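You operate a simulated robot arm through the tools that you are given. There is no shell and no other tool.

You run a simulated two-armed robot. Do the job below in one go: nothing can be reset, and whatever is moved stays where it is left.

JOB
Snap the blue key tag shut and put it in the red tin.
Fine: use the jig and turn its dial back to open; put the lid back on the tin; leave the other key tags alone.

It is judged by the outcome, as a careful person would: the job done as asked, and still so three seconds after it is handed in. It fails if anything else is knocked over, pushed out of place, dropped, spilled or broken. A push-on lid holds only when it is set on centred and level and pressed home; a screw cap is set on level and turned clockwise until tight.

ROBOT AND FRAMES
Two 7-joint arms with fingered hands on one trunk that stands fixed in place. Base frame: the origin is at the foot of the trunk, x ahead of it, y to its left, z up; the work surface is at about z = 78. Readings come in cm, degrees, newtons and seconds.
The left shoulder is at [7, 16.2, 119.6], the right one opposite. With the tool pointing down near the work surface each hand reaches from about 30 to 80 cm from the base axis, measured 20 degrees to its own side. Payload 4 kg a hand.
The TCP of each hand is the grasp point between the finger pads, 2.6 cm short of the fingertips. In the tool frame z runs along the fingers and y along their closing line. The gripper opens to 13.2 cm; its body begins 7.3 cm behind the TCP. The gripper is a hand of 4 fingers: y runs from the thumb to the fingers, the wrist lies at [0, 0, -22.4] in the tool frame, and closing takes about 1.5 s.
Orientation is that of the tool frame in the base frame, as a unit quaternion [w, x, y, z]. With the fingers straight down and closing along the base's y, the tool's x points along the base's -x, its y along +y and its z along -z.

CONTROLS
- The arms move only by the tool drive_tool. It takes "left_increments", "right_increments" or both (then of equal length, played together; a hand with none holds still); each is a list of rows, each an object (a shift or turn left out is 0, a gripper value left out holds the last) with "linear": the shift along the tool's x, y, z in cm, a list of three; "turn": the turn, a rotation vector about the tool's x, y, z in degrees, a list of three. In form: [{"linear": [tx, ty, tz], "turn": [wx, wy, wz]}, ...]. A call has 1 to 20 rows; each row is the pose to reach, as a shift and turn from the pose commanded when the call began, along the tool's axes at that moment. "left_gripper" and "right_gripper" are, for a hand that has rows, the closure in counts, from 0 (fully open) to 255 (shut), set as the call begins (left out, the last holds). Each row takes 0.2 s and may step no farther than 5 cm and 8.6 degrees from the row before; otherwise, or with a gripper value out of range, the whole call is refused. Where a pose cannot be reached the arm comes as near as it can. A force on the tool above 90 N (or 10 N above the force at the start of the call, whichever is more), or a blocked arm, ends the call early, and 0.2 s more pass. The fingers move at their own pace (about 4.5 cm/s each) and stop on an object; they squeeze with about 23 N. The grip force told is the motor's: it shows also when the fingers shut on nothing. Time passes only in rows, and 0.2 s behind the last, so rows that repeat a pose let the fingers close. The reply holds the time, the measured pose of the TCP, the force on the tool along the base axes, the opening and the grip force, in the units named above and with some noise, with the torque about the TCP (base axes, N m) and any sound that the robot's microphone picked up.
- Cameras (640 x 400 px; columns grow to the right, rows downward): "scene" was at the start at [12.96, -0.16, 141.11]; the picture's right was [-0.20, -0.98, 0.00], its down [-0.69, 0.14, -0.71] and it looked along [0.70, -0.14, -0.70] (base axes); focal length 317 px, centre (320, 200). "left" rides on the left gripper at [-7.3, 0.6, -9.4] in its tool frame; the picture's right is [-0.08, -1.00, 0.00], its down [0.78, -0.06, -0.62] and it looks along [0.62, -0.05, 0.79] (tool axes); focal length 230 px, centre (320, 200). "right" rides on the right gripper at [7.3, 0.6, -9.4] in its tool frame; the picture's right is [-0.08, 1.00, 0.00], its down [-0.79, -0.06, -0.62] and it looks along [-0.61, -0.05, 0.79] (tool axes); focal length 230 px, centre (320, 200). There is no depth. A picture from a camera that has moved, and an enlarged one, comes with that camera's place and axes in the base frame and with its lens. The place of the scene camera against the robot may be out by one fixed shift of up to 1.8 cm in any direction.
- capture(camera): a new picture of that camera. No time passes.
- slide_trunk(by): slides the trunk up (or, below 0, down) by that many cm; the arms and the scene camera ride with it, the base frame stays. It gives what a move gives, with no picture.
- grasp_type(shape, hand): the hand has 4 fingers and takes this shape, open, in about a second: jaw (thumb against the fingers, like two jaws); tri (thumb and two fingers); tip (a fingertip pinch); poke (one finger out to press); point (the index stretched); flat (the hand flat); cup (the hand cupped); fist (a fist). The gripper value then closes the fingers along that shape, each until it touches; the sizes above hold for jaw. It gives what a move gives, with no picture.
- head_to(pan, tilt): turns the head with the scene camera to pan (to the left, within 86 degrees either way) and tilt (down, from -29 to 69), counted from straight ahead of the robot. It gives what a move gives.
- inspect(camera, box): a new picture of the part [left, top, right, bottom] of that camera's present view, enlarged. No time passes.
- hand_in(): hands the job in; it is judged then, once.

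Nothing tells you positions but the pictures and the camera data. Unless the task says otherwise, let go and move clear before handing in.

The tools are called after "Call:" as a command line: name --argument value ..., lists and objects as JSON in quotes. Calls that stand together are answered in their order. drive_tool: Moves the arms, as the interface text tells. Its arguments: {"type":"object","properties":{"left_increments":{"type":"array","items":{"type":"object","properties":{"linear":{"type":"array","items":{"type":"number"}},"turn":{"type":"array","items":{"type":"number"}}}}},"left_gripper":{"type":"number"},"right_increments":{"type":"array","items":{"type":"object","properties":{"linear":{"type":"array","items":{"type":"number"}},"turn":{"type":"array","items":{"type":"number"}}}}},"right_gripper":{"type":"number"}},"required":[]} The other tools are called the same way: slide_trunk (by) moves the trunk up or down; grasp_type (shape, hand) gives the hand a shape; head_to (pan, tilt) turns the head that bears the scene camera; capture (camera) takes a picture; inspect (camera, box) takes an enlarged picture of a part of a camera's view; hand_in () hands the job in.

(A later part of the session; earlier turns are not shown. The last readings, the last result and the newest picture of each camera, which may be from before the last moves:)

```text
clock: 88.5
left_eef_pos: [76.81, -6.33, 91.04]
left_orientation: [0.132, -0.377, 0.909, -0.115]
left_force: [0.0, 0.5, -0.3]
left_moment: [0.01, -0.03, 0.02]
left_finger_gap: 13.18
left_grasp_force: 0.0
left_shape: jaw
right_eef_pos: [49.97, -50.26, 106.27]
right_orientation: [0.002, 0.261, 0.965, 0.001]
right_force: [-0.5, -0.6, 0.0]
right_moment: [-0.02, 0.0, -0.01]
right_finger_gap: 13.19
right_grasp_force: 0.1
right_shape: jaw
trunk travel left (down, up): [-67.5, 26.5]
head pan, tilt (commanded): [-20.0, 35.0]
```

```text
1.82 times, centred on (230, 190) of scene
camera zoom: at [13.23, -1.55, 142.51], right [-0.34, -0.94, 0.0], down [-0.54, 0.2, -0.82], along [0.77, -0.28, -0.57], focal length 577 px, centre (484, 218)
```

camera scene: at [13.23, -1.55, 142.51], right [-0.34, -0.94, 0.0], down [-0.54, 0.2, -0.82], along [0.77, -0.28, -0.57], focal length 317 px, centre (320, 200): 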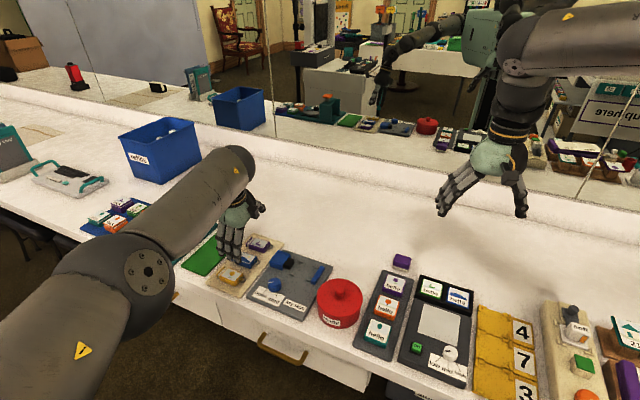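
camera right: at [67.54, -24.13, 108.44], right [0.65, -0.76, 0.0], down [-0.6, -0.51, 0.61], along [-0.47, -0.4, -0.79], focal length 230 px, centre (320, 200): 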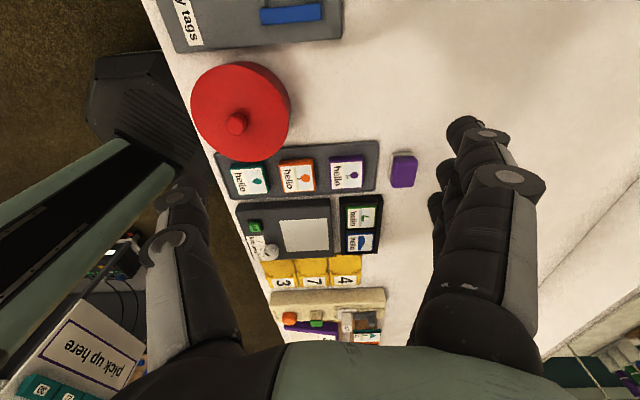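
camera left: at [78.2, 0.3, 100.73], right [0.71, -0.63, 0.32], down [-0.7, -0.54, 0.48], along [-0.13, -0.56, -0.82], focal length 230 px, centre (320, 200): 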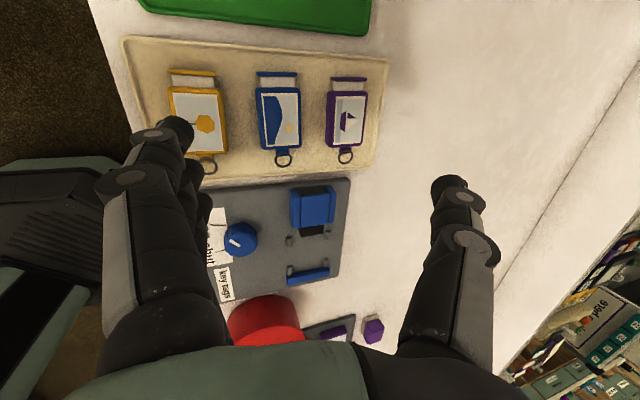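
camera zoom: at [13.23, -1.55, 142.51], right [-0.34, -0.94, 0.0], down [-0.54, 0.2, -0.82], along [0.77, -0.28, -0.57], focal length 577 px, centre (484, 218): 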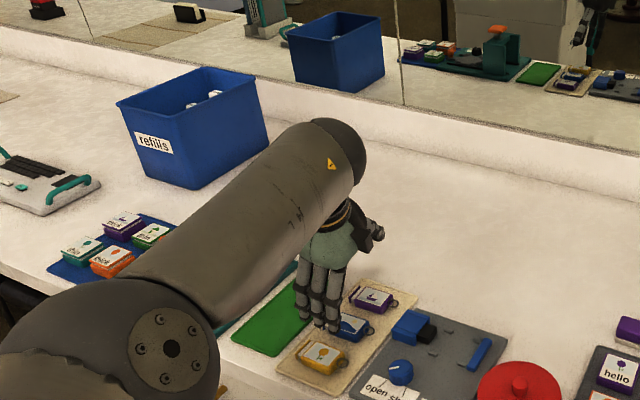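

Visually inconclusive. I'll test the right arm in a different order: stretch it forward while high, then descend.

Call:
drive_tool --right_increments '[{"linear": [-1.35, 3.7, -1.9]}, {"linear": [-2.7, 7.35, -3.7]}, {"linear": [-4, 11, -5.5]}, {"linear": [-5.35, 14.7, -7.3]}, {"linear": [-6.7, 18.35, -9.2]}, {"linear": [-8, 22, -11]}]'

Call:
capture --camera "scene"

```text
clock: 89.9
left_eef_pos: [76.83, -6.33, 90.94]
left_orientation: [0.133, -0.377, 0.909, -0.115]
left_force: [0.0, 0.3, 0.7]
left_moment: [-0.02, 0.0, 0.01]
left_finger_gap: 13.16
left_grasp_force: 0.0
left_shape: jaw
right_eef_pos: [59.44, -38.05, 111.35]
right_orientation: [0.005, 0.261, 0.965, 0.003]
right_force: [0.5, 0.0, -0.4]
right_moment: [-0.03, -0.01, -0.02]
right_finger_gap: 13.2
right_grasp_force: 0.0
right_shape: jaw
right hand out of reach, approached as far as the arm can: row 4, 5, 6
trunk travel left (down, up): [-67.5, 26.5]
head pan, tilt (commanded): [-20.0, 35.0]
```

```text
taken
camera scene: at [13.3, -1.54, 142.5], right [-0.34, -0.94, 0.0], down [-0.54, 0.2, -0.82], along [0.77, -0.28, -0.57], focal length 317 px, centre (320, 200)
```

scene: 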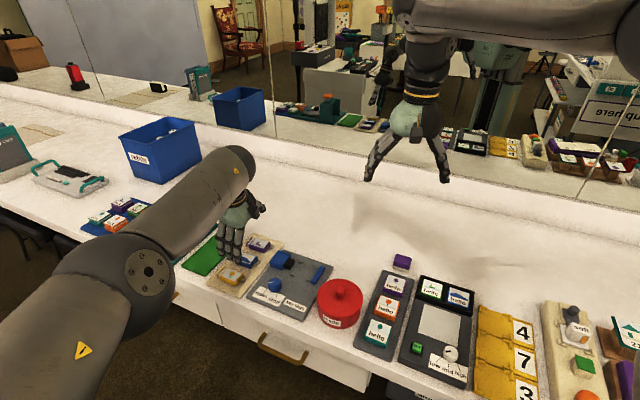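

The right arm's limit looks like the elbow or forearm roll, which a sideways hand tilt could relieve. A tilt along the tag's long axis would also keep the grip level. I'll turn the right hand to the bench angle first.

Call:
drive_tool --right_increments '[{"linear": [0.4, 0.8, 1.2], "turn": [0, 0, -8.4]}, {"linear": [0.8, 1.6, 2.4], "turn": [0, 0, -16.8]}, {"linear": [1.2, 2.4, 3.6], "turn": [0, 0, -25.2]}, {"linear": [1.6, 3.2, 4.8], "turn": [0, 0, -33.6]}, {"linear": [2, 4, 6], "turn": [0, 0, -42]}, {"linear": [2.4, 4.8, 7.2], "turn": [0, 0, -50.4]}, {"linear": [2.8, 5.6, 8.5], "turn": [0, 0, -58.8]}, {"linear": [3.2, 6.4, 9.8], "turn": [0, 0, -67.2]}, {"linear": [3.5, 7.2, 11], "turn": [0, 0, -75.2]}]'

Call:
drive_tool --right_increments '[{"turn": [0, -8, 0]}, {"turn": [0, -16, 0]}, {"turn": [0, -24, 0]}, {"linear": [-2.5, 0, 0], "turn": [0, -24, 0]}, {"linear": [-5, 0, 0], "turn": [0, -24, 0]}, {"linear": [-7.5, 0, 0], "turn": [0, -24, 0]}, {"linear": [-10, 0, 0], "turn": [0, -24, 0]}]'

Call:
capture --camera "scene"

```text
clock: 91.9
left_eef_pos: [76.89, -6.43, 90.93]
left_orientation: [0.133, -0.377, 0.91, -0.114]
left_force: [0.3, -0.6, -1.1]
left_moment: [0.0, 0.03, 0.01]
left_finger_gap: 13.2
left_grasp_force: 0.1
left_shape: jaw
right_eef_pos: [60.04, -30.24, 100.08]
right_orientation: [0.0, -0.383, 0.924, 0.0]
right_force: [-0.1, 0.0, -0.3]
right_moment: [0.0, 0.0, -0.01]
right_finger_gap: 13.18
right_grasp_force: 0.1
right_shape: jaw
trunk travel left (down, up): [-67.5, 26.5]
head pan, tilt (commanded): [-20.0, 35.0]
```

```text
clock: 93.5
left_eef_pos: [76.92, -6.21, 90.99]
left_orientation: [0.131, -0.377, 0.909, -0.116]
left_force: [0.1, -0.2, 0.1]
left_moment: [-0.03, 0.04, 0.01]
left_finger_gap: 13.21
left_grasp_force: 0.1
left_shape: jaw
right_eef_pos: [67.01, -23.22, 100.17]
right_orientation: [0.192, -0.373, 0.904, 0.079]
right_force: [-0.2, -0.9, -0.5]
right_moment: [-0.04, 0.01, 0.01]
right_finger_gap: 13.22
right_grasp_force: 0.1
right_shape: jaw
trunk travel left (down, up): [-67.5, 26.5]
head pan, tilt (commanded): [-20.0, 35.0]
```

```text
taken
camera scene: at [13.36, -1.35, 142.5], right [-0.34, -0.94, 0.0], down [-0.54, 0.2, -0.82], along [0.77, -0.28, -0.57], focal length 317 px, centre (320, 200)
```

scene: 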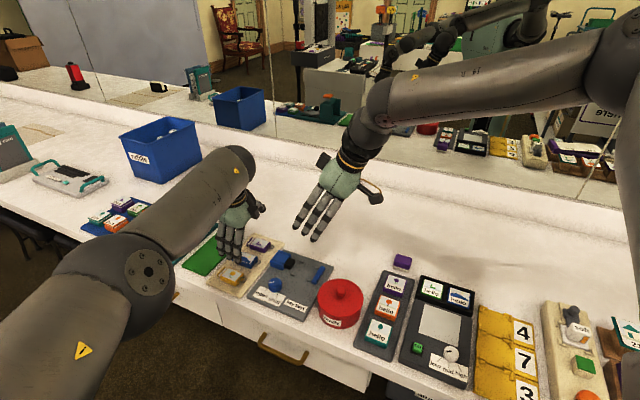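

The tilt along the bench direction works: the right hand reached (67,-23,100) with no limit. I'll pull the left hand back out of the way and push the right hand further toward the tags.

Call:
drive_tool --left_increments '[{"linear": [-1, 3.5, -3.1], "turn": [-2.5, 1.2, 0]}, {"linear": [-1.9, 7.1, -6.3], "turn": [-5, 2.5, 0]}, {"linear": [-2.9, 10.6, -9.4], "turn": [-7.5, 3.8, 0]}, {"linear": [-3.9, 14.2, -12.5], "turn": [-10, 5, 0]}, {"linear": [-4.8, 17.7, -15.6], "turn": [-12.5, 6.2, 0]}, {"linear": [-5.8, 21.3, -18.8], "turn": [-15, 7.5, 0]}, {"linear": [-6.7, 24.8, -21.9], "turn": [-18, 9, 0]}]' --right_increments '[{"linear": [0, 0, 0]}, {"linear": [0, 0, 0]}, {"linear": [0, 0, 0]}, {"linear": [0, 0, 0]}, {"linear": [-0.8, 0, 3.2]}, {"linear": [-1.5, 0, 6.5]}, {"linear": [-2.2, 0, 9.7]}]'

Call:
drive_tool --right_increments '[{"linear": [-3.5, 0, 1.5]}, {"linear": [-7, 0, 3]}, {"linear": [-10, 0, 4.3]}]'

Call:
capture --camera "scene"

```text
clock: 95.1
left_eef_pos: [57.46, 18.02, 105.3]
left_orientation: [0.001, -0.382, 0.924, 0.001]
left_force: [-0.3, -0.1, -0.5]
left_moment: [-0.01, -0.02, 0.01]
left_finger_gap: 13.22
left_grasp_force: 0.1
left_shape: jaw
right_eef_pos: [69.19, -20.25, 93.23]
right_orientation: [0.195, -0.374, 0.904, 0.078]
right_force: [-0.2, 0.2, 0.3]
right_moment: [-0.01, 0.03, -0.02]
right_finger_gap: 13.17
right_grasp_force: 0.1
right_shape: jaw
right hand out of reach, approached as far as the arm can: row 7
trunk travel left (down, up): [-67.5, 26.5]
head pan, tilt (commanded): [-20.0, 35.0]
```

```text
clock: 95.9
left_eef_pos: [57.72, 17.88, 105.12]
left_orientation: [0.0, -0.383, 0.924, 0.0]
left_force: [-0.7, 0.5, -0.3]
left_moment: [0.03, -0.01, 0.02]
left_finger_gap: 13.18
left_grasp_force: 0.1
left_shape: jaw
right_eef_pos: [69.03, -18.16, 95.78]
right_orientation: [0.194, -0.373, 0.904, 0.079]
right_force: [0.1, 0.4, -0.1]
right_moment: [0.02, -0.01, -0.01]
right_finger_gap: 13.17
right_grasp_force: 0.1
right_shape: jaw
right hand out of reach, approached as far as the arm can: row 1, 2, 3
trunk travel left (down, up): [-67.5, 26.5]
head pan, tilt (commanded): [-20.0, 35.0]
```

```text
taken
camera scene: at [13.28, -1.51, 142.51], right [-0.34, -0.94, 0.0], down [-0.54, 0.2, -0.82], along [0.77, -0.28, -0.57], focal length 317 px, centre (320, 200)
```

scene: 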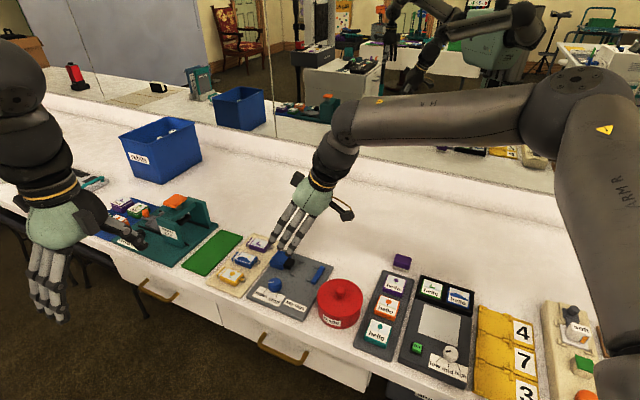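

The tilt helps, but the fully stretched tag position is still out of reach in this posture. My estimate is that the right wrist is bent the wrong way round, with the forearm roll at its limit. I'll go back to open space, straight down, and measure the forearm direction so I can flip the wrist.

Call:
drive_tool --right_increments '[{"linear": [3, -1, -3.3], "turn": [0, 4.8, 0]}, {"linear": [6, -1.9, -6.7], "turn": [0, 9.6, 0]}, {"linear": [9, -2.9, -10], "turn": [0, 14.4, 0]}, {"linear": [12, -3.8, -13.4], "turn": [0, 19.2, 0]}, {"linear": [14.9, -4.8, -16.7], "turn": [0, 24, 0]}]'

Call:
head_to --pan -40 --tilt 20

Call:
capture --camera "scene"

```text
clock: 97.1
left_eef_pos: [57.74, 17.9, 105.24]
left_orientation: [0.001, -0.382, 0.924, 0.0]
left_force: [0.4, 0.1, 0.5]
left_moment: [0.0, -0.01, 0.0]
left_finger_gap: 13.17
left_grasp_force: 0.1
left_shape: jaw
right_eef_pos: [57.86, -35.58, 104.98]
right_orientation: [0.001, -0.381, 0.925, 0.0]
right_force: [0.2, -0.8, -0.4]
right_moment: [0.02, 0.0, -0.01]
right_finger_gap: 13.17
right_grasp_force: 0.1
right_shape: jaw
trunk travel left (down, up): [-67.5, 26.5]
head pan, tilt (commanded): [-20.0, 35.0]
```

```text
clock: 97.9
left_eef_pos: [57.67, 18.04, 105.25]
left_orientation: [0.0, -0.383, 0.924, -0.001]
left_force: [-0.2, 0.0, -0.2]
left_moment: [0.02, -0.01, -0.01]
left_finger_gap: 13.21
left_grasp_force: 0.2
left_shape: jaw
right_eef_pos: [57.91, -35.61, 104.95]
right_orientation: [0.002, -0.382, 0.924, 0.0]
right_force: [-0.9, 0.0, -0.3]
right_moment: [0.01, 0.01, -0.01]
right_finger_gap: 13.17
right_grasp_force: 0.0
right_shape: jaw
trunk travel left (down, up): [-67.5, 26.5]
head pan, tilt (commanded): [-40.0, 20.0]
```

```text
taken
camera scene: at [12.11, -4.48, 144.89], right [-0.64, -0.77, 0.0], down [-0.26, 0.22, -0.94], along [0.72, -0.6, -0.34], focal length 317 px, centre (320, 200)
```

scene: 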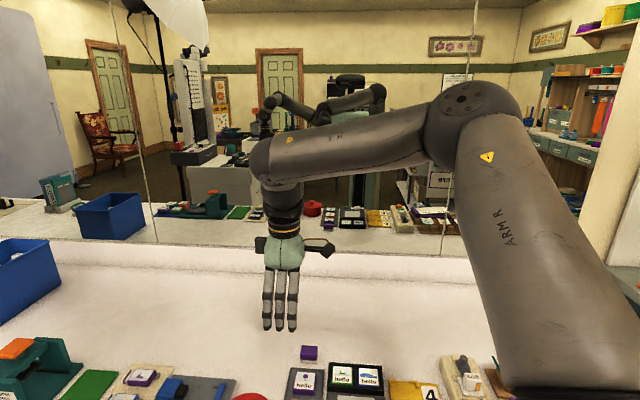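

I estimate the right forearm points along about (0.92,0.17,−0.37). I'll swing the hand up from straight down until it passes the forearm's line, which should let the wrist bend change sides.

Call:
drive_tool --right_increments '[{"linear": [-2.78, -1.42, -0.22], "turn": [3.63, -7.13, 0]}, {"linear": [-5.5, -2.8, -0.87], "turn": [7.26, -14.26, 0]}, {"linear": [-8.12, -4.14, -1.94], "turn": [10.9, -21.4, 0]}, {"linear": [-10.58, -5.39, -3.4], "turn": [14.5, -28.5, 0]}, {"linear": [-12.83, -6.54, -5.24], "turn": [18.2, -35.6, 0]}, {"linear": [-14.83, -7.56, -7.41], "turn": [21.8, -42.8, 0]}, {"linear": [-16.55, -8.43, -9.87], "turn": [25.4, -49.9, 0]}, {"linear": [-17.94, -9.14, -12.58], "turn": [29.1, -57, 0]}, {"linear": [-18.98, -9.67, -15.48], "turn": [32.7, -64.2, 0]}, {"linear": [-19.65, -10.01, -18.51], "turn": [36.3, -71.3, 0]}, {"linear": [-19.95, -10.16, -21.62], "turn": [40, -78.4, 0]}, {"linear": [-19.85, -10.11, -24.74], "turn": [43.6, -85.5, 0]}, {"linear": [-19.37, -9.87, -27.82], "turn": [47.2, -92.7, 0]}]'

Call:
capture --camera "scene"

```text
clock: 100.7
left_eef_pos: [57.67, 17.92, 105.13]
left_orientation: [0.0, -0.382, 0.924, 0.0]
left_force: [0.0, 0.4, 0.4]
left_moment: [-0.01, 0.01, -0.01]
left_finger_gap: 13.21
left_grasp_force: 0.1
left_shape: jaw
right_eef_pos: [78.73, -29.36, 132.89]
right_orientation: [0.787, -0.235, 0.567, -0.063]
right_force: [-0.8, -0.4, 0.1]
right_moment: [0.0, -0.05, 0.06]
right_finger_gap: 13.22
right_grasp_force: 0.1
right_shape: jaw
trunk travel left (down, up): [-67.5, 26.5]
head pan, tilt (commanded): [-40.0, 20.0]
```

```text
taken
camera scene: at [12.12, -4.52, 144.9], right [-0.64, -0.77, 0.0], down [-0.26, 0.22, -0.94], along [0.72, -0.6, -0.34], focal length 317 px, centre (320, 200)
```

scene: 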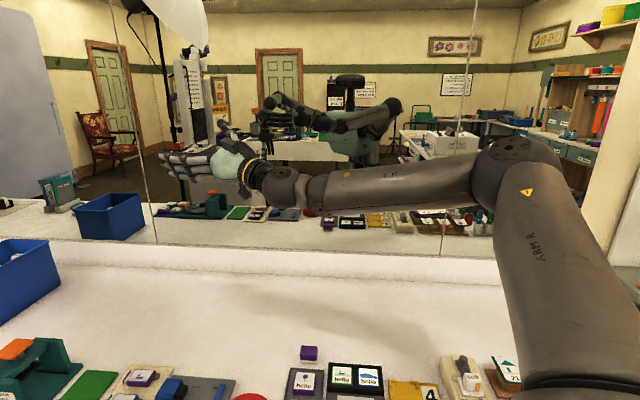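

The hand swung up past the forearm's line without trouble. Now I'll roll it around the forearm by way of the left side to bring it underneath again, on the other side of the joint.

Call:
drive_tool --right_increments '[{"linear": [-0.85, 1.04, -0.04], "turn": [-2.53, -2.33, -7.23]}, {"linear": [-1.55, 2.18, -0.16], "turn": [-5.06, -4.66, -14.46]}, {"linear": [-2.1, 3.39, -0.35], "turn": [-7.58, -6.98, -21.7]}, {"linear": [-2.48, 4.65, -0.62], "turn": [-10.11, -9.31, -28.93]}, {"linear": [-2.69, 5.93, -0.96], "turn": [-12.64, -11.64, -36.16]}, {"linear": [-2.73, 7.21, -1.36], "turn": [-15.17, -13.97, -43.39]}, {"linear": [-2.58, 8.47, -1.81], "turn": [-17.7, -16.3, -50.62]}, {"linear": [-2.27, 9.67, -2.3], "turn": [-20.22, -18.62, -57.86]}, {"linear": [-1.78, 10.8, -2.83], "turn": [-22.75, -20.95, -65.09]}, {"linear": [-1.13, 11.84, -3.39], "turn": [-25.28, -23.28, -72.32]}, {"linear": [-0.34, 12.76, -3.96], "turn": [-27.81, -25.61, -79.55]}, {"linear": [0.58, 13.55, -4.53], "turn": [-30.34, -27.94, -86.78]}, {"linear": [1.62, 14.18, -5.09], "turn": [-32.86, -30.26, -94.02]}, {"linear": [2.75, 14.66, -5.64], "turn": [-35.39, -32.59, -101.25]}, {"linear": [3.95, 14.97, -6.15], "turn": [-37.92, -34.92, -108.48]}, {"linear": [5.2, 15.1, -6.62], "turn": [-40.45, -37.25, -115.71]}, {"linear": [6.47, 15.05, -7.05], "turn": [-42.98, -39.58, -122.94]}, {"linear": [7.75, 14.82, -7.42], "turn": [-45.5, -41.9, -130.18]}, {"linear": [8.99, 14.41, -7.72], "turn": [-48.03, -44.23, -137.41]}, {"linear": [10.18, 13.85, -7.95], "turn": [-50.56, -46.56, -144.64]}]'

Call:
capture --camera "scene"

```text
clock: 104.9
left_eef_pos: [57.74, 17.95, 105.24]
left_orientation: [-0.001, -0.383, 0.924, 0.001]
left_force: [0.5, -0.1, -0.6]
left_moment: [-0.03, 0.01, -0.01]
left_finger_gap: 13.18
left_grasp_force: 0.0
left_shape: jaw
right_eef_pos: [72.44, -23.11, 116.0]
right_orientation: [-0.169, 0.808, 0.318, 0.466]
right_force: [-0.6, -0.5, 0.1]
right_moment: [0.04, 0.01, -0.03]
right_finger_gap: 13.19
right_grasp_force: 0.1
right_shape: jaw
trunk travel left (down, up): [-67.5, 26.5]
head pan, tilt (commanded): [-40.0, 20.0]
```

```text
taken
camera scene: at [12.07, -4.49, 144.9], right [-0.64, -0.77, 0.0], down [-0.26, 0.22, -0.94], along [0.72, -0.6, -0.34], focal length 317 px, centre (320, 200)
```

scene: 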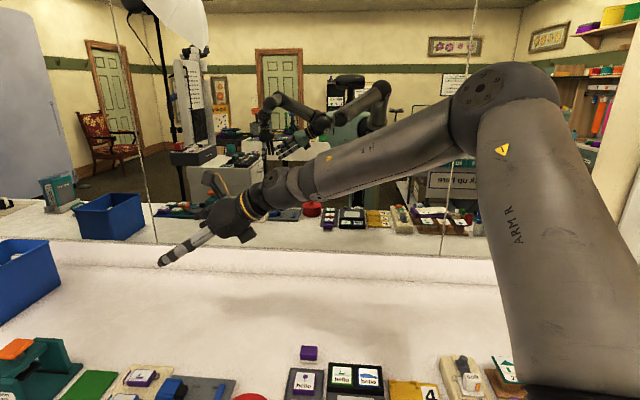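

The roll went round with no limit. Now I'll bring the hand straight down, which will be at yaw −135°, and test the reach again.

Call:
drive_tool --right_increments '[{"linear": [-3.31, 0, -0.25], "turn": [0.39, -8.49, -0.27]}, {"linear": [-6.55, 0, -0.98], "turn": [0.77, -16.97, -0.54]}, {"linear": [-9.64, 0, -2.18], "turn": [1.16, -25.46, -0.81]}, {"linear": [-12.53, 0, -3.83], "turn": [1.54, -33.94, -1.09]}, {"linear": [-15.13, 0, -5.88], "turn": [1.93, -42.43, -1.36]}, {"linear": [-17.41, 0, -8.3], "turn": [2.31, -50.91, -1.63]}, {"linear": [-19.3, 0, -11.03], "turn": [2.7, -59.4, -1.9]}]'

Call:
drive_tool --right_increments '[{"linear": [3, 0, 1]}, {"linear": [6, 0, 2]}, {"linear": [9, 0, 3]}, {"linear": [12, 0, 4]}, {"linear": [15, 0, 5]}]'

Call:
capture --camera "scene"

```text
clock: 106.5
left_eef_pos: [57.57, 17.82, 105.39]
left_orientation: [0.0, -0.382, 0.924, 0.0]
left_force: [0.4, -0.2, 1.1]
left_moment: [0.02, 0.03, -0.02]
left_finger_gap: 13.19
left_grasp_force: 0.1
left_shape: jaw
right_eef_pos: [54.72, -34.16, 103.17]
right_orientation: [0.001, 0.926, 0.377, 0.007]
right_force: [-0.5, -0.7, 0.2]
right_moment: [-0.02, -0.05, 0.0]
right_finger_gap: 13.21
right_grasp_force: 0.0
right_shape: jaw
right hand out of reach, approached as far as the arm can: row 6, 7
trunk travel left (down, up): [-67.5, 26.5]
head pan, tilt (commanded): [-40.0, 20.0]
```

```text
clock: 107.7
left_eef_pos: [57.83, 17.95, 105.04]
left_orientation: [-0.001, -0.383, 0.924, 0.0]
left_force: [0.2, 0.3, -0.8]
left_moment: [0.0, -0.02, -0.01]
left_finger_gap: 13.22
left_grasp_force: 0.0
left_shape: jaw
right_eef_pos: [58.89, -24.3, 97.44]
right_orientation: [-0.001, 0.925, 0.38, 0.005]
right_force: [-1.0, 0.0, -0.2]
right_moment: [-0.02, 0.02, 0.03]
right_finger_gap: 13.2
right_grasp_force: 0.1
right_shape: jaw
right hand out of reach, approached as far as the arm can: row 1, 2, 3, 4, 5
trunk travel left (down, up): [-67.5, 26.5]
head pan, tilt (commanded): [-40.0, 20.0]
```

```text
taken
camera scene: at [12.15, -4.48, 144.9], right [-0.64, -0.77, 0.0], down [-0.26, 0.22, -0.94], along [0.72, -0.6, -0.34], focal length 317 px, centre (320, 200)
```

scene: 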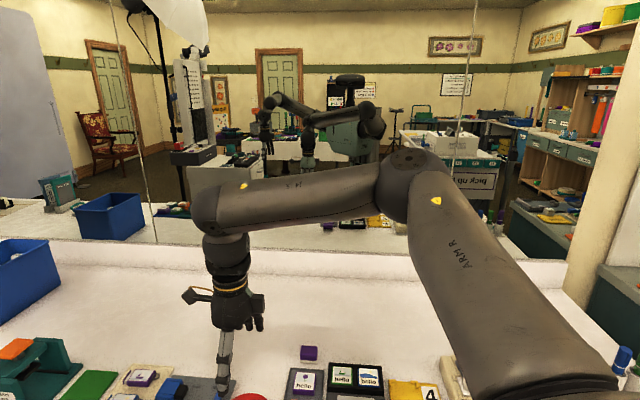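

That flip made things slightly worse, so the original wrist side was the right one. The real limit seems to be the shoulder's second joint, with the elbow held at y≈-38. I'll undo the wrist flip by retracing the motions.

Call:
drive_tool --right_increments '[{"linear": [2.04, 1.07, -1.33], "turn": [0, 8.5, 0]}, {"linear": [4.01, 2.14, -3.15], "turn": [0, 17, 0]}, {"linear": [5.83, 3.21, -5.44], "turn": [0, 25.5, 0]}, {"linear": [7.44, 4.29, -8.17], "turn": [0, 34, 0]}, {"linear": [8.77, 5.36, -11.31], "turn": [0, 42.5, 0]}, {"linear": [9.78, 6.43, -14.81], "turn": [0, 51, 0]}, {"linear": [10.4, 7.5, -18.63], "turn": [0, 59.5, 0]}]'

Call:
drive_tool --right_increments '[{"linear": [0.97, -0.93, -0.04], "turn": [2.53, 2.33, 7.23]}, {"linear": [2.04, -1.72, -0.16], "turn": [5.06, 4.66, 14.46]}, {"linear": [3.21, -2.37, -0.35], "turn": [7.58, 6.98, 21.7]}, {"linear": [4.43, -2.86, -0.62], "turn": [10.11, 9.31, 28.93]}, {"linear": [5.69, -3.17, -0.96], "turn": [12.64, 11.64, 36.16]}, {"linear": [6.96, -3.31, -1.36], "turn": [15.17, 13.97, 43.39]}, {"linear": [8.23, -3.27, -1.81], "turn": [17.7, 16.3, 50.62]}, {"linear": [9.45, -3.06, -2.3], "turn": [20.22, 18.62, 57.86]}, {"linear": [10.62, -2.66, -2.83], "turn": [22.75, 20.95, 65.09]}, {"linear": [11.71, -2.1, -3.39], "turn": [25.28, 23.28, 72.32]}, {"linear": [12.69, -1.39, -3.96], "turn": [27.81, 25.61, 79.55]}, {"linear": [13.55, -0.54, -4.53], "turn": [30.34, 27.94, 86.78]}, {"linear": [14.27, 0.45, -5.09], "turn": [32.86, 30.26, 94.02]}, {"linear": [14.84, 1.53, -5.64], "turn": [35.39, 32.59, 101.25]}, {"linear": [15.25, 2.7, -6.15], "turn": [37.92, 34.92, 108.48]}, {"linear": [15.48, 3.94, -6.62], "turn": [40.45, 37.25, 115.71]}, {"linear": [15.53, 5.21, -7.05], "turn": [42.98, 39.58, 122.94]}, {"linear": [15.41, 6.49, -7.42], "turn": [45.5, 41.9, 130.18]}, {"linear": [15.11, 7.77, -7.72], "turn": [48.03, 44.23, 137.41]}, {"linear": [14.64, 9, -7.95], "turn": [50.56, 46.56, 144.64]}]'

Call:
capture --camera "scene"

```text
clock: 109.3
left_eef_pos: [57.7, 17.83, 105.27]
left_orientation: [0.0, -0.383, 0.924, 0.001]
left_force: [-0.3, 0.1, 0.8]
left_moment: [0.0, 0.03, 0.01]
left_finger_gap: 13.18
left_grasp_force: 0.1
left_shape: jaw
right_eef_pos: [71.33, -22.38, 115.95]
right_orientation: [-0.19, 0.802, 0.331, 0.459]
right_force: [0.2, 1.0, 0.1]
right_moment: [0.0, -0.01, -0.02]
right_finger_gap: 13.2
right_grasp_force: 0.0
right_shape: jaw
trunk travel left (down, up): [-67.5, 26.5]
head pan, tilt (commanded): [-40.0, 20.0]
```

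```text
clock: 113.5
left_eef_pos: [57.81, 17.92, 105.19]
left_orientation: [0.0, -0.382, 0.924, 0.0]
left_force: [0.9, 0.1, 0.0]
left_moment: [0.02, 0.0, 0.0]
left_finger_gap: 13.19
left_grasp_force: 0.1
left_shape: jaw
right_eef_pos: [78.25, -28.42, 132.48]
right_orientation: [0.785, -0.242, 0.569, -0.036]
right_force: [0.0, 0.9, 0.4]
right_moment: [0.01, -0.01, 0.01]
right_finger_gap: 13.2
right_grasp_force: 0.1
right_shape: jaw
trunk travel left (down, up): [-67.5, 26.5]
head pan, tilt (commanded): [-40.0, 20.0]
```

```text
taken
camera scene: at [12.09, -4.51, 144.9], right [-0.64, -0.77, 0.0], down [-0.26, 0.22, -0.94], along [0.72, -0.6, -0.34], focal length 317 px, centre (320, 200)
```

scene: 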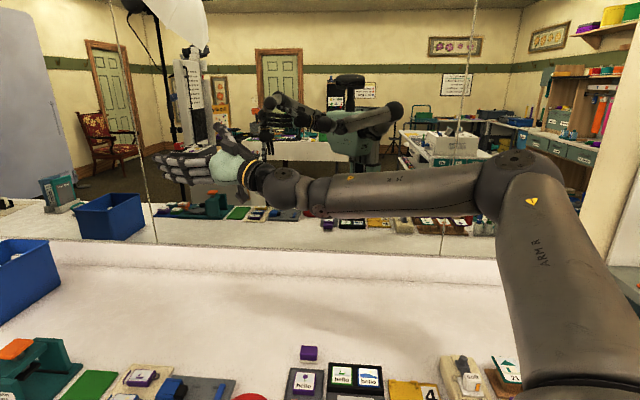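

The wrist is back as it was. I'll lower the hand to straight down, then raise the trunk for the big swing of the shoulder.

Call:
drive_tool --right_increments '[{"linear": [2.78, 1.42, -0.22], "turn": [-3.63, 7.13, 0]}, {"linear": [5.5, 2.8, -0.87], "turn": [-7.26, 14.26, 0]}, {"linear": [8.12, 4.14, -1.94], "turn": [-10.9, 21.4, 0]}, {"linear": [10.58, 5.39, -3.4], "turn": [-14.5, 28.5, 0]}, {"linear": [12.83, 6.54, -5.24], "turn": [-18.2, 35.6, 0]}, {"linear": [14.83, 7.56, -7.41], "turn": [-21.8, 42.8, 0]}, {"linear": [16.55, 8.43, -9.87], "turn": [-25.4, 49.9, 0]}, {"linear": [17.94, 9.14, -12.58], "turn": [-29.1, 57, 0]}, {"linear": [18.98, 9.67, -15.48], "turn": [-32.7, 64.2, 0]}, {"linear": [19.65, 10.01, -18.51], "turn": [-36.3, 71.3, 0]}, {"linear": [19.95, 10.16, -21.62], "turn": [-40, 78.4, 0]}, {"linear": [19.85, 10.11, -24.74], "turn": [-43.6, 85.5, 0]}, {"linear": [19.37, 9.87, -27.82], "turn": [-47.2, 92.7, 0]}]'

Call:
slide_trunk --by 26

Call:
capture --camera "scene"

```text
clock: 116.3
left_eef_pos: [57.82, 17.96, 105.23]
left_orientation: [0.0, -0.382, 0.924, 0.0]
left_force: [0.5, -0.6, 0.9]
left_moment: [-0.02, 0.0, 0.03]
left_finger_gap: 13.19
left_grasp_force: 0.2
left_shape: jaw
right_eef_pos: [57.36, -35.61, 104.8]
right_orientation: [-0.003, -0.405, 0.914, 0.011]
right_force: [-0.1, -0.7, 0.0]
right_moment: [0.02, -0.03, -0.02]
right_finger_gap: 13.19
right_grasp_force: 0.1
right_shape: jaw
trunk travel left (down, up): [-67.5, 26.5]
head pan, tilt (commanded): [-40.0, 20.0]
```

```text
clock: 119.0
left_eef_pos: [57.81, 18.01, 131.27]
left_orientation: [-0.001, -0.383, 0.924, 0.0]
left_force: [0.0, -0.5, 0.8]
left_moment: [-0.01, 0.01, 0.01]
left_finger_gap: 13.18
left_grasp_force: 0.0
left_shape: jaw
right_eef_pos: [57.49, -35.52, 130.79]
right_orientation: [-0.003, -0.404, 0.915, 0.01]
right_force: [-0.4, 0.2, -0.1]
right_moment: [-0.05, 0.03, 0.01]
right_finger_gap: 13.2
right_grasp_force: 0.0
right_shape: jaw
trunk travel left (down, up): [-93.5, 0.5]
head pan, tilt (commanded): [-40.0, 20.0]
```

```text
taken
camera scene: at [12.1, -4.5, 170.89], right [-0.64, -0.77, 0.0], down [-0.26, 0.22, -0.94], along [0.72, -0.6, -0.34], focal length 317 px, centre (320, 200)
```

scene: 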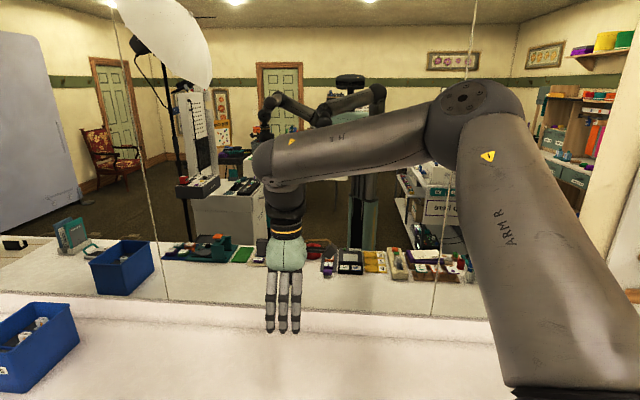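

I'll swing the right arm out sideways and slightly back again, as before. There the shoulder's second joint changes sign, and from there I'll bring the elbow round over the top to the front.

Call:
drive_tool --right_increments '[{"linear": [3.75, -2.18, 0.43], "turn": [0, 0, 7.75]}, {"linear": [7.5, -4.37, 0.87], "turn": [0, 0, 15.5]}, {"linear": [11.25, -6.55, 1.3], "turn": [0, 0, 23.25]}, {"linear": [15, -8.73, 1.73], "turn": [0, 0, 31]}, {"linear": [18.75, -10.9, 2.17], "turn": [0, 0, 38.75]}, {"linear": [22.5, -13.1, 2.6], "turn": [0, 0, 46.5]}, {"linear": [26.6, -12.3, 2.47], "turn": [0, 0, 54.25]}, {"linear": [30.7, -11.6, 2.33], "turn": [0, 0, 62]}, {"linear": [34.8, -10.8, 2.2], "turn": [0, 0, 69.75]}, {"linear": [38.9, -10, 2.07], "turn": [0, 0, 77.5]}, {"linear": [43, -9.3, 1.93], "turn": [0, 0, 85.25]}, {"linear": [47.1, -8.5, 1.8], "turn": [0, 0, 93]}, {"linear": [50.7, -6.1, 1.8], "turn": [0, 0, 100.75]}, {"linear": [54.2, -3.7, 1.8], "turn": [0, 0, 108.5]}, {"linear": [57.8, -1.4, 1.8], "turn": [0, 0, 116.25]}, {"linear": [61.4, 1, 1.8], "turn": [0, 0, 124]}, {"linear": [64.9, 3.4, 1.8], "turn": [0, 0, 131.75]}, {"linear": [68.5, 5.8, 1.8], "turn": [0, 0, 139.5]}, {"linear": [70.4, 8.1, 4.8], "turn": [0, 0, 147.25]}, {"linear": [72.4, 10.4, 7.8], "turn": [0, 0, 155]}]'

Call:
head_to --pan -80 --tilt 30

Call:
capture --camera "scene"

```text
clock: 123.2
left_eef_pos: [57.47, 17.8, 131.39]
left_orientation: [0.001, -0.383, 0.924, 0.001]
left_force: [-0.4, 0.4, -0.8]
left_moment: [0.03, -0.01, -0.02]
left_finger_gap: 13.19
left_grasp_force: 0.1
left_shape: jaw
right_eef_pos: [0.63, -82.14, 122.7]
right_orientation: [-0.011, 0.806, 0.592, 0.001]
right_force: [-0.1, 1.2, 0.7]
right_moment: [0.01, 0.0, 0.04]
right_finger_gap: 13.23
right_grasp_force: 0.1
right_shape: jaw
trunk travel left (down, up): [-93.5, 0.5]
head pan, tilt (commanded): [-40.0, 20.0]
```

```text
clock: 124.2
left_eef_pos: [57.77, 17.96, 131.19]
left_orientation: [0.0, -0.383, 0.924, 0.0]
left_force: [0.4, -0.5, 0.0]
left_moment: [0.05, 0.0, 0.01]
left_finger_gap: 13.2
left_grasp_force: 0.1
left_shape: jaw
right_eef_pos: [0.99, -82.04, 122.96]
right_orientation: [-0.011, 0.805, 0.593, -0.001]
right_force: [0.2, 0.0, 0.4]
right_moment: [0.03, 0.01, 0.01]
right_finger_gap: 13.19
right_grasp_force: 0.1
right_shape: jaw
trunk travel left (down, up): [-93.5, 0.5]
head pan, tilt (commanded): [-80.0, 30.0]
```

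```text
taken
camera scene: at [6.56, -7.42, 169.29], right [-0.98, -0.17, 0.0], down [-0.09, 0.49, -0.87], along [0.15, -0.85, -0.5], focal length 317 px, centre (320, 200)
```

scene: 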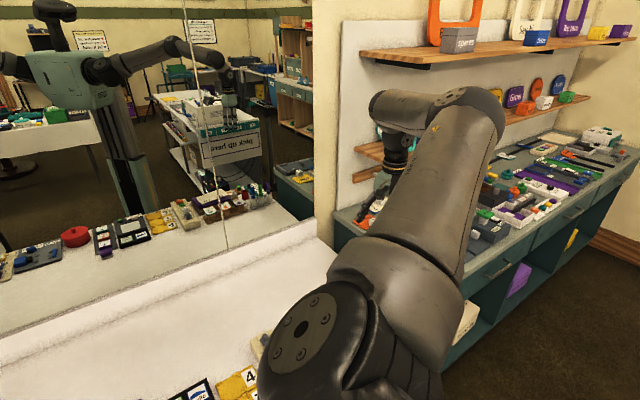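

The shoulder's joint cover now faces front-up, so the joint has changed sign out here. I'll raise the hand back and up with the elbow well off the sideways axis, then bring it forward over the top.

Call:
drive_tool --right_increments '[{"linear": [0.7, -3.5, -2.5]}, {"linear": [1.4, -7.1, -5.1]}, {"linear": [2.1, -10.6, -7.6]}, {"linear": [2.7, -14.1, -10.1]}, {"linear": [3.4, -17.7, -12.7]}, {"linear": [4.1, -21.2, -15.2]}, {"linear": [5.6, -19.6, -18.6]}, {"linear": [7.2, -18, -22]}, {"linear": [8.7, -16.3, -25.4]}, {"linear": [10.3, -14.7, -28.8]}, {"linear": [11.85, -13.1, -32.2]}]'

Call:
capture --camera "scene"

```text
clock: 126.7
left_eef_pos: [57.73, 17.87, 131.23]
left_orientation: [0.0, -0.382, 0.924, 0.0]
left_force: [0.0, -0.5, -0.7]
left_moment: [0.01, 0.03, -0.03]
left_finger_gap: 13.18
left_grasp_force: 0.0
left_shape: jaw
right_eef_pos: [-7.93, -68.49, 157.11]
right_orientation: [-0.012, 0.805, 0.593, 0.0]
right_force: [0.0, -0.3, -0.4]
right_moment: [0.01, 0.01, 0.0]
right_finger_gap: 13.18
right_grasp_force: 0.0
right_shape: jaw
right hand out of reach, approached as far as the arm can: row 5, 6, 7, 8, 9, 10, 11
trunk travel left (down, up): [-93.5, 0.5]
head pan, tilt (commanded): [-80.0, 30.0]
```

```text
taken
camera scene: at [6.48, -7.45, 169.29], right [-0.98, -0.17, 0.0], down [-0.09, 0.49, -0.87], along [0.15, -0.85, -0.5], focal length 317 px, centre (320, 200)
```

scene: 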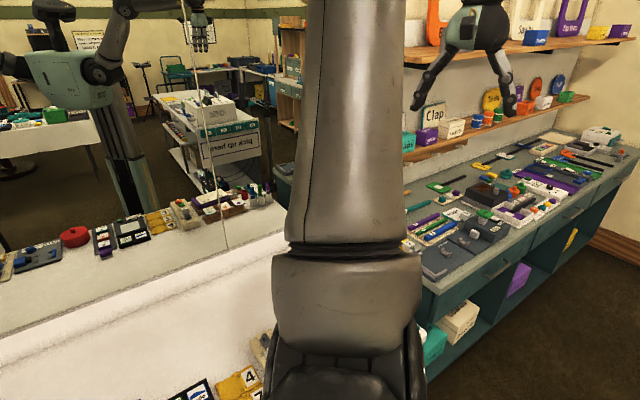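

The upper arm now points nearly straight up. I'll bring it forward over the top.

Call:
drive_tool --right_increments '[{"linear": [1.9, 3.6, -0.8], "turn": [0, 0, -3.8]}, {"linear": [3.8, 7.2, -1.6], "turn": [0, 0, -7.6]}, {"linear": [5.6, 10.7, -2.5], "turn": [0, 0, -11.4]}, {"linear": [7.5, 14.3, -3.3], "turn": [0, 0, -15.2]}, {"linear": [9.4, 17.9, -4.1], "turn": [0, 0, -19]}, {"linear": [11.2, 21.5, -2.9], "turn": [0, 0, -22.8]}, {"linear": [12.9, 25.2, -1.7], "turn": [0, 0, -26.6]}, {"linear": [14.7, 28.8, -0.5], "turn": [0, 0, -30.4]}, {"linear": [16.4, 32.5, 0.7], "turn": [0, 0, -34.2]}, {"linear": [18.2, 36.1, 1.9], "turn": [0, 0, -38]}]'

Call:
capture --camera "scene"

```text
clock: 128.8
left_eef_pos: [57.83, 17.98, 131.27]
left_orientation: [0.0, -0.382, 0.924, 0.0]
left_force: [0.5, 0.7, -0.4]
left_moment: [0.0, -0.01, 0.0]
left_finger_gap: 13.21
left_grasp_force: 0.1
left_shape: jaw
right_eef_pos: [32.02, -74.84, 157.54]
right_orientation: [-0.011, 0.575, 0.818, 0.004]
right_force: [-0.4, -0.2, -0.2]
right_moment: [-0.05, -0.01, -0.02]
right_finger_gap: 13.2
right_grasp_force: 0.0
right_shape: jaw
right hand out of reach, approached as far as the arm can: row 1, 2, 3, 4, 5, 6, 7, 8, 9, 10
trunk travel left (down, up): [-93.5, 0.5]
head pan, tilt (commanded): [-80.0, 30.0]
```

```text
taken
camera scene: at [6.51, -7.41, 169.3], right [-0.98, -0.17, 0.0], down [-0.09, 0.49, -0.87], along [0.15, -0.85, -0.5], focal length 317 px, centre (320, 200)
```

scene: 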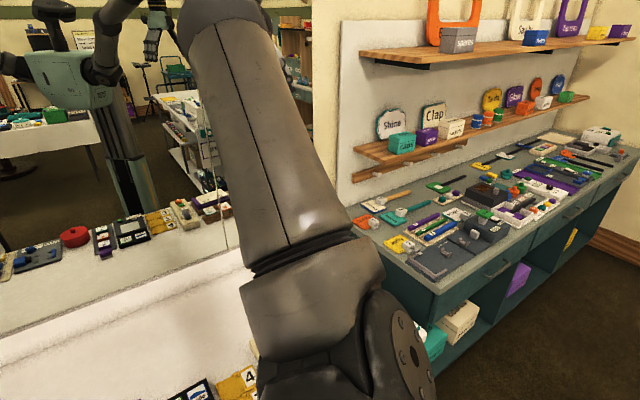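

The joint cover shows the shoulder's first joint simply spun round instead of changing branch. A rigid swing of the whole arm about the vertical through the shoulder, started with that cover facing straight up, should drive the second joint through zero instead. I'll first go to that starting posture, back and sideways.

Call:
drive_tool --right_increments '[{"linear": [0.43, -3.75, 2.9], "turn": [0, 0, 1.6]}, {"linear": [0.86, -7.5, 5.8], "turn": [0, 0, 3.2]}, {"linear": [1.3, -11.25, 8.75], "turn": [0, 0, 4.8]}, {"linear": [1.7, -15, 11.7], "turn": [0, 0, 6.4]}, {"linear": [2.1, -18.75, 14.6], "turn": [0, 0, 8]}, {"linear": [2.57, -22.5, 17.5], "turn": [0, 0, 9.6]}, {"linear": [2.5, -24.6, 21.1], "turn": [0, 0, 11.2]}, {"linear": [2.4, -26.8, 24.7], "turn": [0, 0, 12.8]}, {"linear": [2.3, -28.9, 28.3], "turn": [0, 0, 14.4]}, {"linear": [2.25, -31.1, 31.9], "turn": [0, 0, 16]}, {"linear": [2.2, -33.2, 35.5], "turn": [0, 0, 17.6]}, {"linear": [2, -34.9, 39.2], "turn": [0, 0, 19.2]}, {"linear": [1.8, -36.6, 43], "turn": [0, 0, 20.8]}, {"linear": [1.6, -38.2, 46.8], "turn": [0, 0, 22.4]}, {"linear": [1.4, -39.9, 50.5], "turn": [0, 0, 24]}]'

Call:
capture --camera "scene"

```text
clock: 132.1
left_eef_pos: [57.74, 17.91, 131.18]
left_orientation: [-0.001, -0.383, 0.924, 0.0]
left_force: [-0.1, -0.8, -0.4]
left_moment: [0.0, -0.02, -0.01]
left_finger_gap: 13.17
left_grasp_force: 0.1
left_shape: jaw
right_eef_pos: [-5.96, -86.65, 107.18]
right_orientation: [-0.011, 0.727, 0.687, 0.003]
right_force: [-0.6, -0.4, -0.2]
right_moment: [0.01, 0.02, 0.03]
right_finger_gap: 13.21
right_grasp_force: 0.0
right_shape: jaw
trunk travel left (down, up): [-93.5, 0.5]
head pan, tilt (commanded): [-80.0, 30.0]
```

```text
taken
camera scene: at [6.51, -7.6, 169.29], right [-0.98, -0.17, 0.0], down [-0.09, 0.49, -0.87], along [0.15, -0.85, -0.5], focal length 317 px, centre (320, 200)
```

scene: 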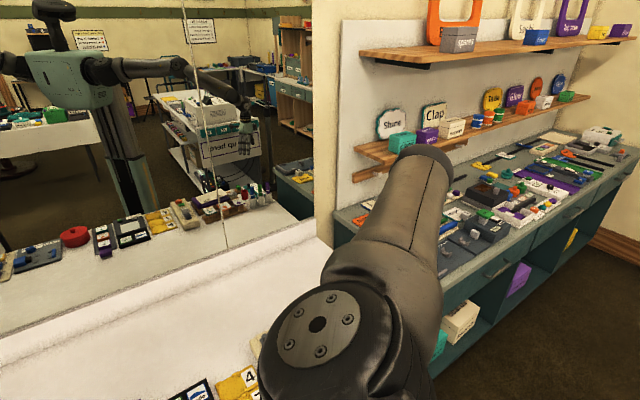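

The cover faces up but leans a little forward. I'll lower and draw back slightly so it faces straight up.

Call:
drive_tool --right_increments '[{"linear": [1.5, -2.6, 2.3], "turn": [0, 0, 2.5]}, {"linear": [3, -5.2, 4.5], "turn": [0, 0, 5]}, {"linear": [4.5, -7.8, 6.8], "turn": [0, 0, 7.5]}, {"linear": [6, -10.4, 9], "turn": [0, 0, 10]}]'

Call:
capture --camera "scene"

```text
clock: 133.1
left_eef_pos: [57.64, 17.99, 131.17]
left_orientation: [0.002, -0.383, 0.924, 0.0]
left_force: [-0.9, 0.7, -0.4]
left_moment: [-0.03, 0.0, 0.0]
left_finger_gap: 13.19
left_grasp_force: 0.1
left_shape: jaw
right_eef_pos: [-16.41, -79.63, 98.19]
right_orientation: [-0.01, 0.784, 0.621, 0.001]
right_force: [-0.4, -0.6, 0.7]
right_moment: [0.0, 0.03, 0.01]
right_finger_gap: 13.21
right_grasp_force: 0.1
right_shape: jaw
trunk travel left (down, up): [-93.5, 0.5]
head pan, tilt (commanded): [-80.0, 30.0]
```

```text
taken
camera scene: at [6.32, -7.44, 169.31], right [-0.98, -0.17, 0.0], down [-0.09, 0.49, -0.87], along [0.15, -0.85, -0.5], focal length 317 px, centre (320, 200)
```

scene: 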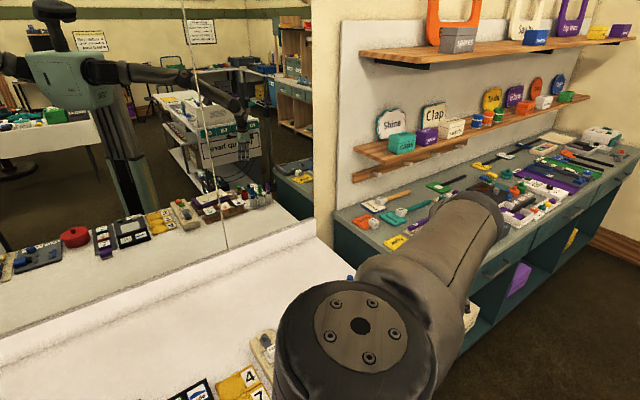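

The elbow is now back-sideways and level with the cover facing up. I'll make a fist for clearance and swing the whole right arm rigidly around the shoulder to the front.

Call:
grasp_type --shape "fist" --hand "right"

Call:
drive_tool --right_increments '[{"linear": [-0.91, 4.81, -0.45], "turn": [-0.1, -0.43, -4.38]}, {"linear": [-1.43, 9.68, -0.91], "turn": [-0.2, -0.85, -8.76]}, {"linear": [-1.59, 14.58, -1.39], "turn": [-0.3, -1.28, -13.13]}, {"linear": [-1.37, 19.46, -1.87], "turn": [-0.4, -1.71, -17.5]}, {"linear": [-0.77, 24.32, -2.36], "turn": [-0.51, -2.13, -21.9]}, {"linear": [0.21, 29.11, -2.85], "turn": [-0.61, -2.56, -26.3]}, {"linear": [1.54, 33.82, -3.34], "turn": [-0.71, -2.99, -30.6]}, {"linear": [3.25, 38.41, -3.83], "turn": [-0.81, -3.41, -35]}, {"linear": [5.29, 42.86, -4.31], "turn": [-0.91, -3.84, -39.4]}, {"linear": [7.68, 47.14, -4.79], "turn": [-1.01, -4.27, -43.8]}, {"linear": [10.39, 51.22, -5.25], "turn": [-1.11, -4.69, -48.2]}, {"linear": [13.4, 55.08, -5.7], "turn": [-1.21, -5.12, -52.5]}, {"linear": [16.7, 58.7, -6.12], "turn": [-1.32, -5.55, -56.9]}, {"linear": [20.3, 62, -6.54], "turn": [-1.42, -5.98, -61.3]}, {"linear": [24.1, 65.1, -6.92], "turn": [-1.52, -6.4, -65.7]}]'

Call:
head_to --pan -70 --tilt 45

Call:
capture --camera "scene"

```text
clock: 133.9
left_eef_pos: [57.79, 17.88, 131.12]
left_orientation: [-0.001, -0.382, 0.924, 0.001]
left_force: [-0.8, 0.2, 0.0]
left_moment: [0.0, 0.0, 0.03]
left_finger_gap: 13.19
left_grasp_force: 0.1
left_shape: jaw
right_eef_pos: [-16.29, -79.66, 98.27]
right_orientation: [-0.011, 0.784, 0.621, 0.0]
right_force: [0.2, -0.2, -0.5]
right_moment: [-0.01, -0.03, 0.0]
right_finger_gap: 0.0
right_grasp_force: 0.1
right_shape: fist
trunk travel left (down, up): [-93.5, 0.5]
head pan, tilt (commanded): [-80.0, 30.0]
```

```text
clock: 137.2
left_eef_pos: [57.92, 17.93, 131.09]
left_orientation: [-0.001, -0.383, 0.924, -0.001]
left_force: [0.4, -1.1, -0.1]
left_moment: [-0.02, 0.01, 0.01]
left_finger_gap: 13.19
left_grasp_force: 0.0
left_shape: jaw
right_eef_pos: [52.65, -71.48, 104.51]
right_orientation: [0.034, 0.321, 0.946, -0.028]
right_force: [0.0, -0.3, 0.2]
right_moment: [-0.02, 0.0, -0.02]
right_finger_gap: 0.02
right_grasp_force: 0.1
right_shape: fist
trunk travel left (down, up): [-93.5, 0.5]
head pan, tilt (commanded): [-80.0, 30.0]
```

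```text
clock: 137.9
left_eef_pos: [57.81, 17.98, 131.06]
left_orientation: [0.0, -0.382, 0.924, 0.0]
left_force: [-0.7, 0.2, -0.1]
left_moment: [0.01, 0.04, 0.02]
left_finger_gap: 13.2
left_grasp_force: 0.1
left_shape: jaw
right_eef_pos: [52.62, -71.62, 104.48]
right_orientation: [0.033, 0.321, 0.946, -0.027]
right_force: [-0.4, -0.3, 0.2]
right_moment: [0.01, 0.01, 0.04]
right_finger_gap: 0.0
right_grasp_force: 0.0
right_shape: fist
trunk travel left (down, up): [-93.5, 0.5]
head pan, tilt (commanded): [-70.0, 45.0]
```

```text
taken
camera scene: at [7.75, -6.14, 167.04], right [-0.94, -0.34, 0.0], down [-0.24, 0.66, -0.71], along [0.24, -0.67, -0.71], focal length 317 px, centre (320, 200)
```

scene: 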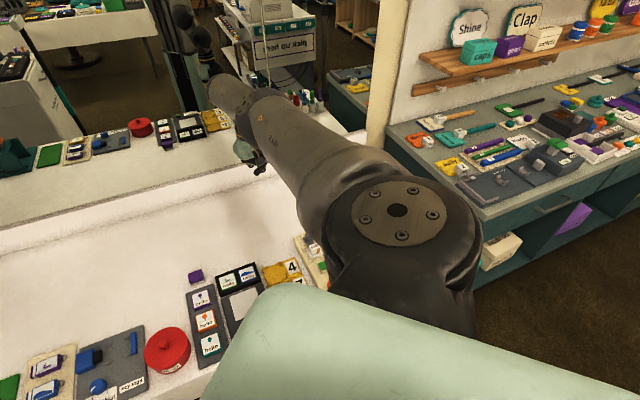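

The swing went through cleanly with no limit reported. I'll keep rotating the arm rigidly toward the front and inward to confirm the shoulder is now free.

Call:
drive_tool --right_increments '[{"linear": [-0.65, 4.64, -0.09], "turn": [-0.32, -0.12, -3.98]}, {"linear": [-0.97, 9.31, -0.2], "turn": [-0.64, -0.24, -7.97]}, {"linear": [-0.97, 13.99, -0.34], "turn": [-0.96, -0.36, -11.95]}, {"linear": [-0.64, 18.66, -0.51], "turn": [-1.28, -0.48, -15.9]}, {"linear": [0.01, 23.3, -0.7], "turn": [-1.6, -0.6, -19.9]}, {"linear": [0.99, 27.9, -0.91], "turn": [-1.92, -0.72, -23.9]}, {"linear": [2.28, 32.4, -1.15], "turn": [-2.24, -0.84, -27.9]}, {"linear": [3.88, 36.8, -1.41], "turn": [-2.56, -0.96, -31.9]}, {"linear": [5.79, 41.05, -1.69], "turn": [-2.88, -1.08, -35.9]}, {"linear": [7.99, 45.2, -1.98], "turn": [-3.2, -1.2, -39.8]}]'

Call:
head_to --pan -30 --tilt 40

Call:
capture --camera "scene"

```text
clock: 140.1
left_eef_pos: [57.7, 18.14, 131.14]
left_orientation: [-0.001, -0.383, 0.924, -0.001]
left_force: [-1.0, 0.3, 0.4]
left_moment: [0.0, 0.01, -0.04]
left_finger_gap: 13.18
left_grasp_force: 0.1
left_shape: jaw
right_eef_pos: [73.69, -30.58, 104.23]
right_orientation: [0.04, -0.021, 0.999, -0.016]
right_force: [-0.5, 0.2, 0.6]
right_moment: [-0.01, -0.01, -0.03]
right_finger_gap: 0.0
right_grasp_force: 0.1
right_shape: fist
trunk travel left (down, up): [-93.5, 0.5]
head pan, tilt (commanded): [-70.0, 45.0]
```

```text
clock: 141.2
left_eef_pos: [57.62, 17.87, 131.16]
left_orientation: [0.0, -0.383, 0.924, 0.0]
left_force: [0.2, 0.2, 1.3]
left_moment: [0.01, 0.03, 0.0]
left_finger_gap: 13.18
left_grasp_force: 0.1
left_shape: jaw
right_eef_pos: [73.65, -30.8, 104.17]
right_orientation: [0.04, -0.021, 0.999, -0.015]
right_force: [0.0, -0.6, 0.1]
right_moment: [0.0, -0.01, 0.0]
right_finger_gap: 0.0
right_grasp_force: 0.1
right_shape: fist
trunk travel left (down, up): [-93.5, 0.5]
head pan, tilt (commanded): [-30.0, 40.0]
```

```text
taken
camera scene: at [12.32, -2.79, 167.76], right [-0.5, -0.87, 0.0], down [-0.56, 0.32, -0.77], along [0.66, -0.38, -0.64], focal length 317 px, centre (320, 200)
```

scene: 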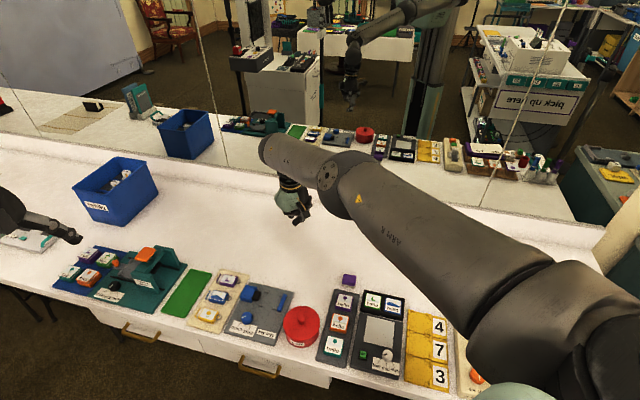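

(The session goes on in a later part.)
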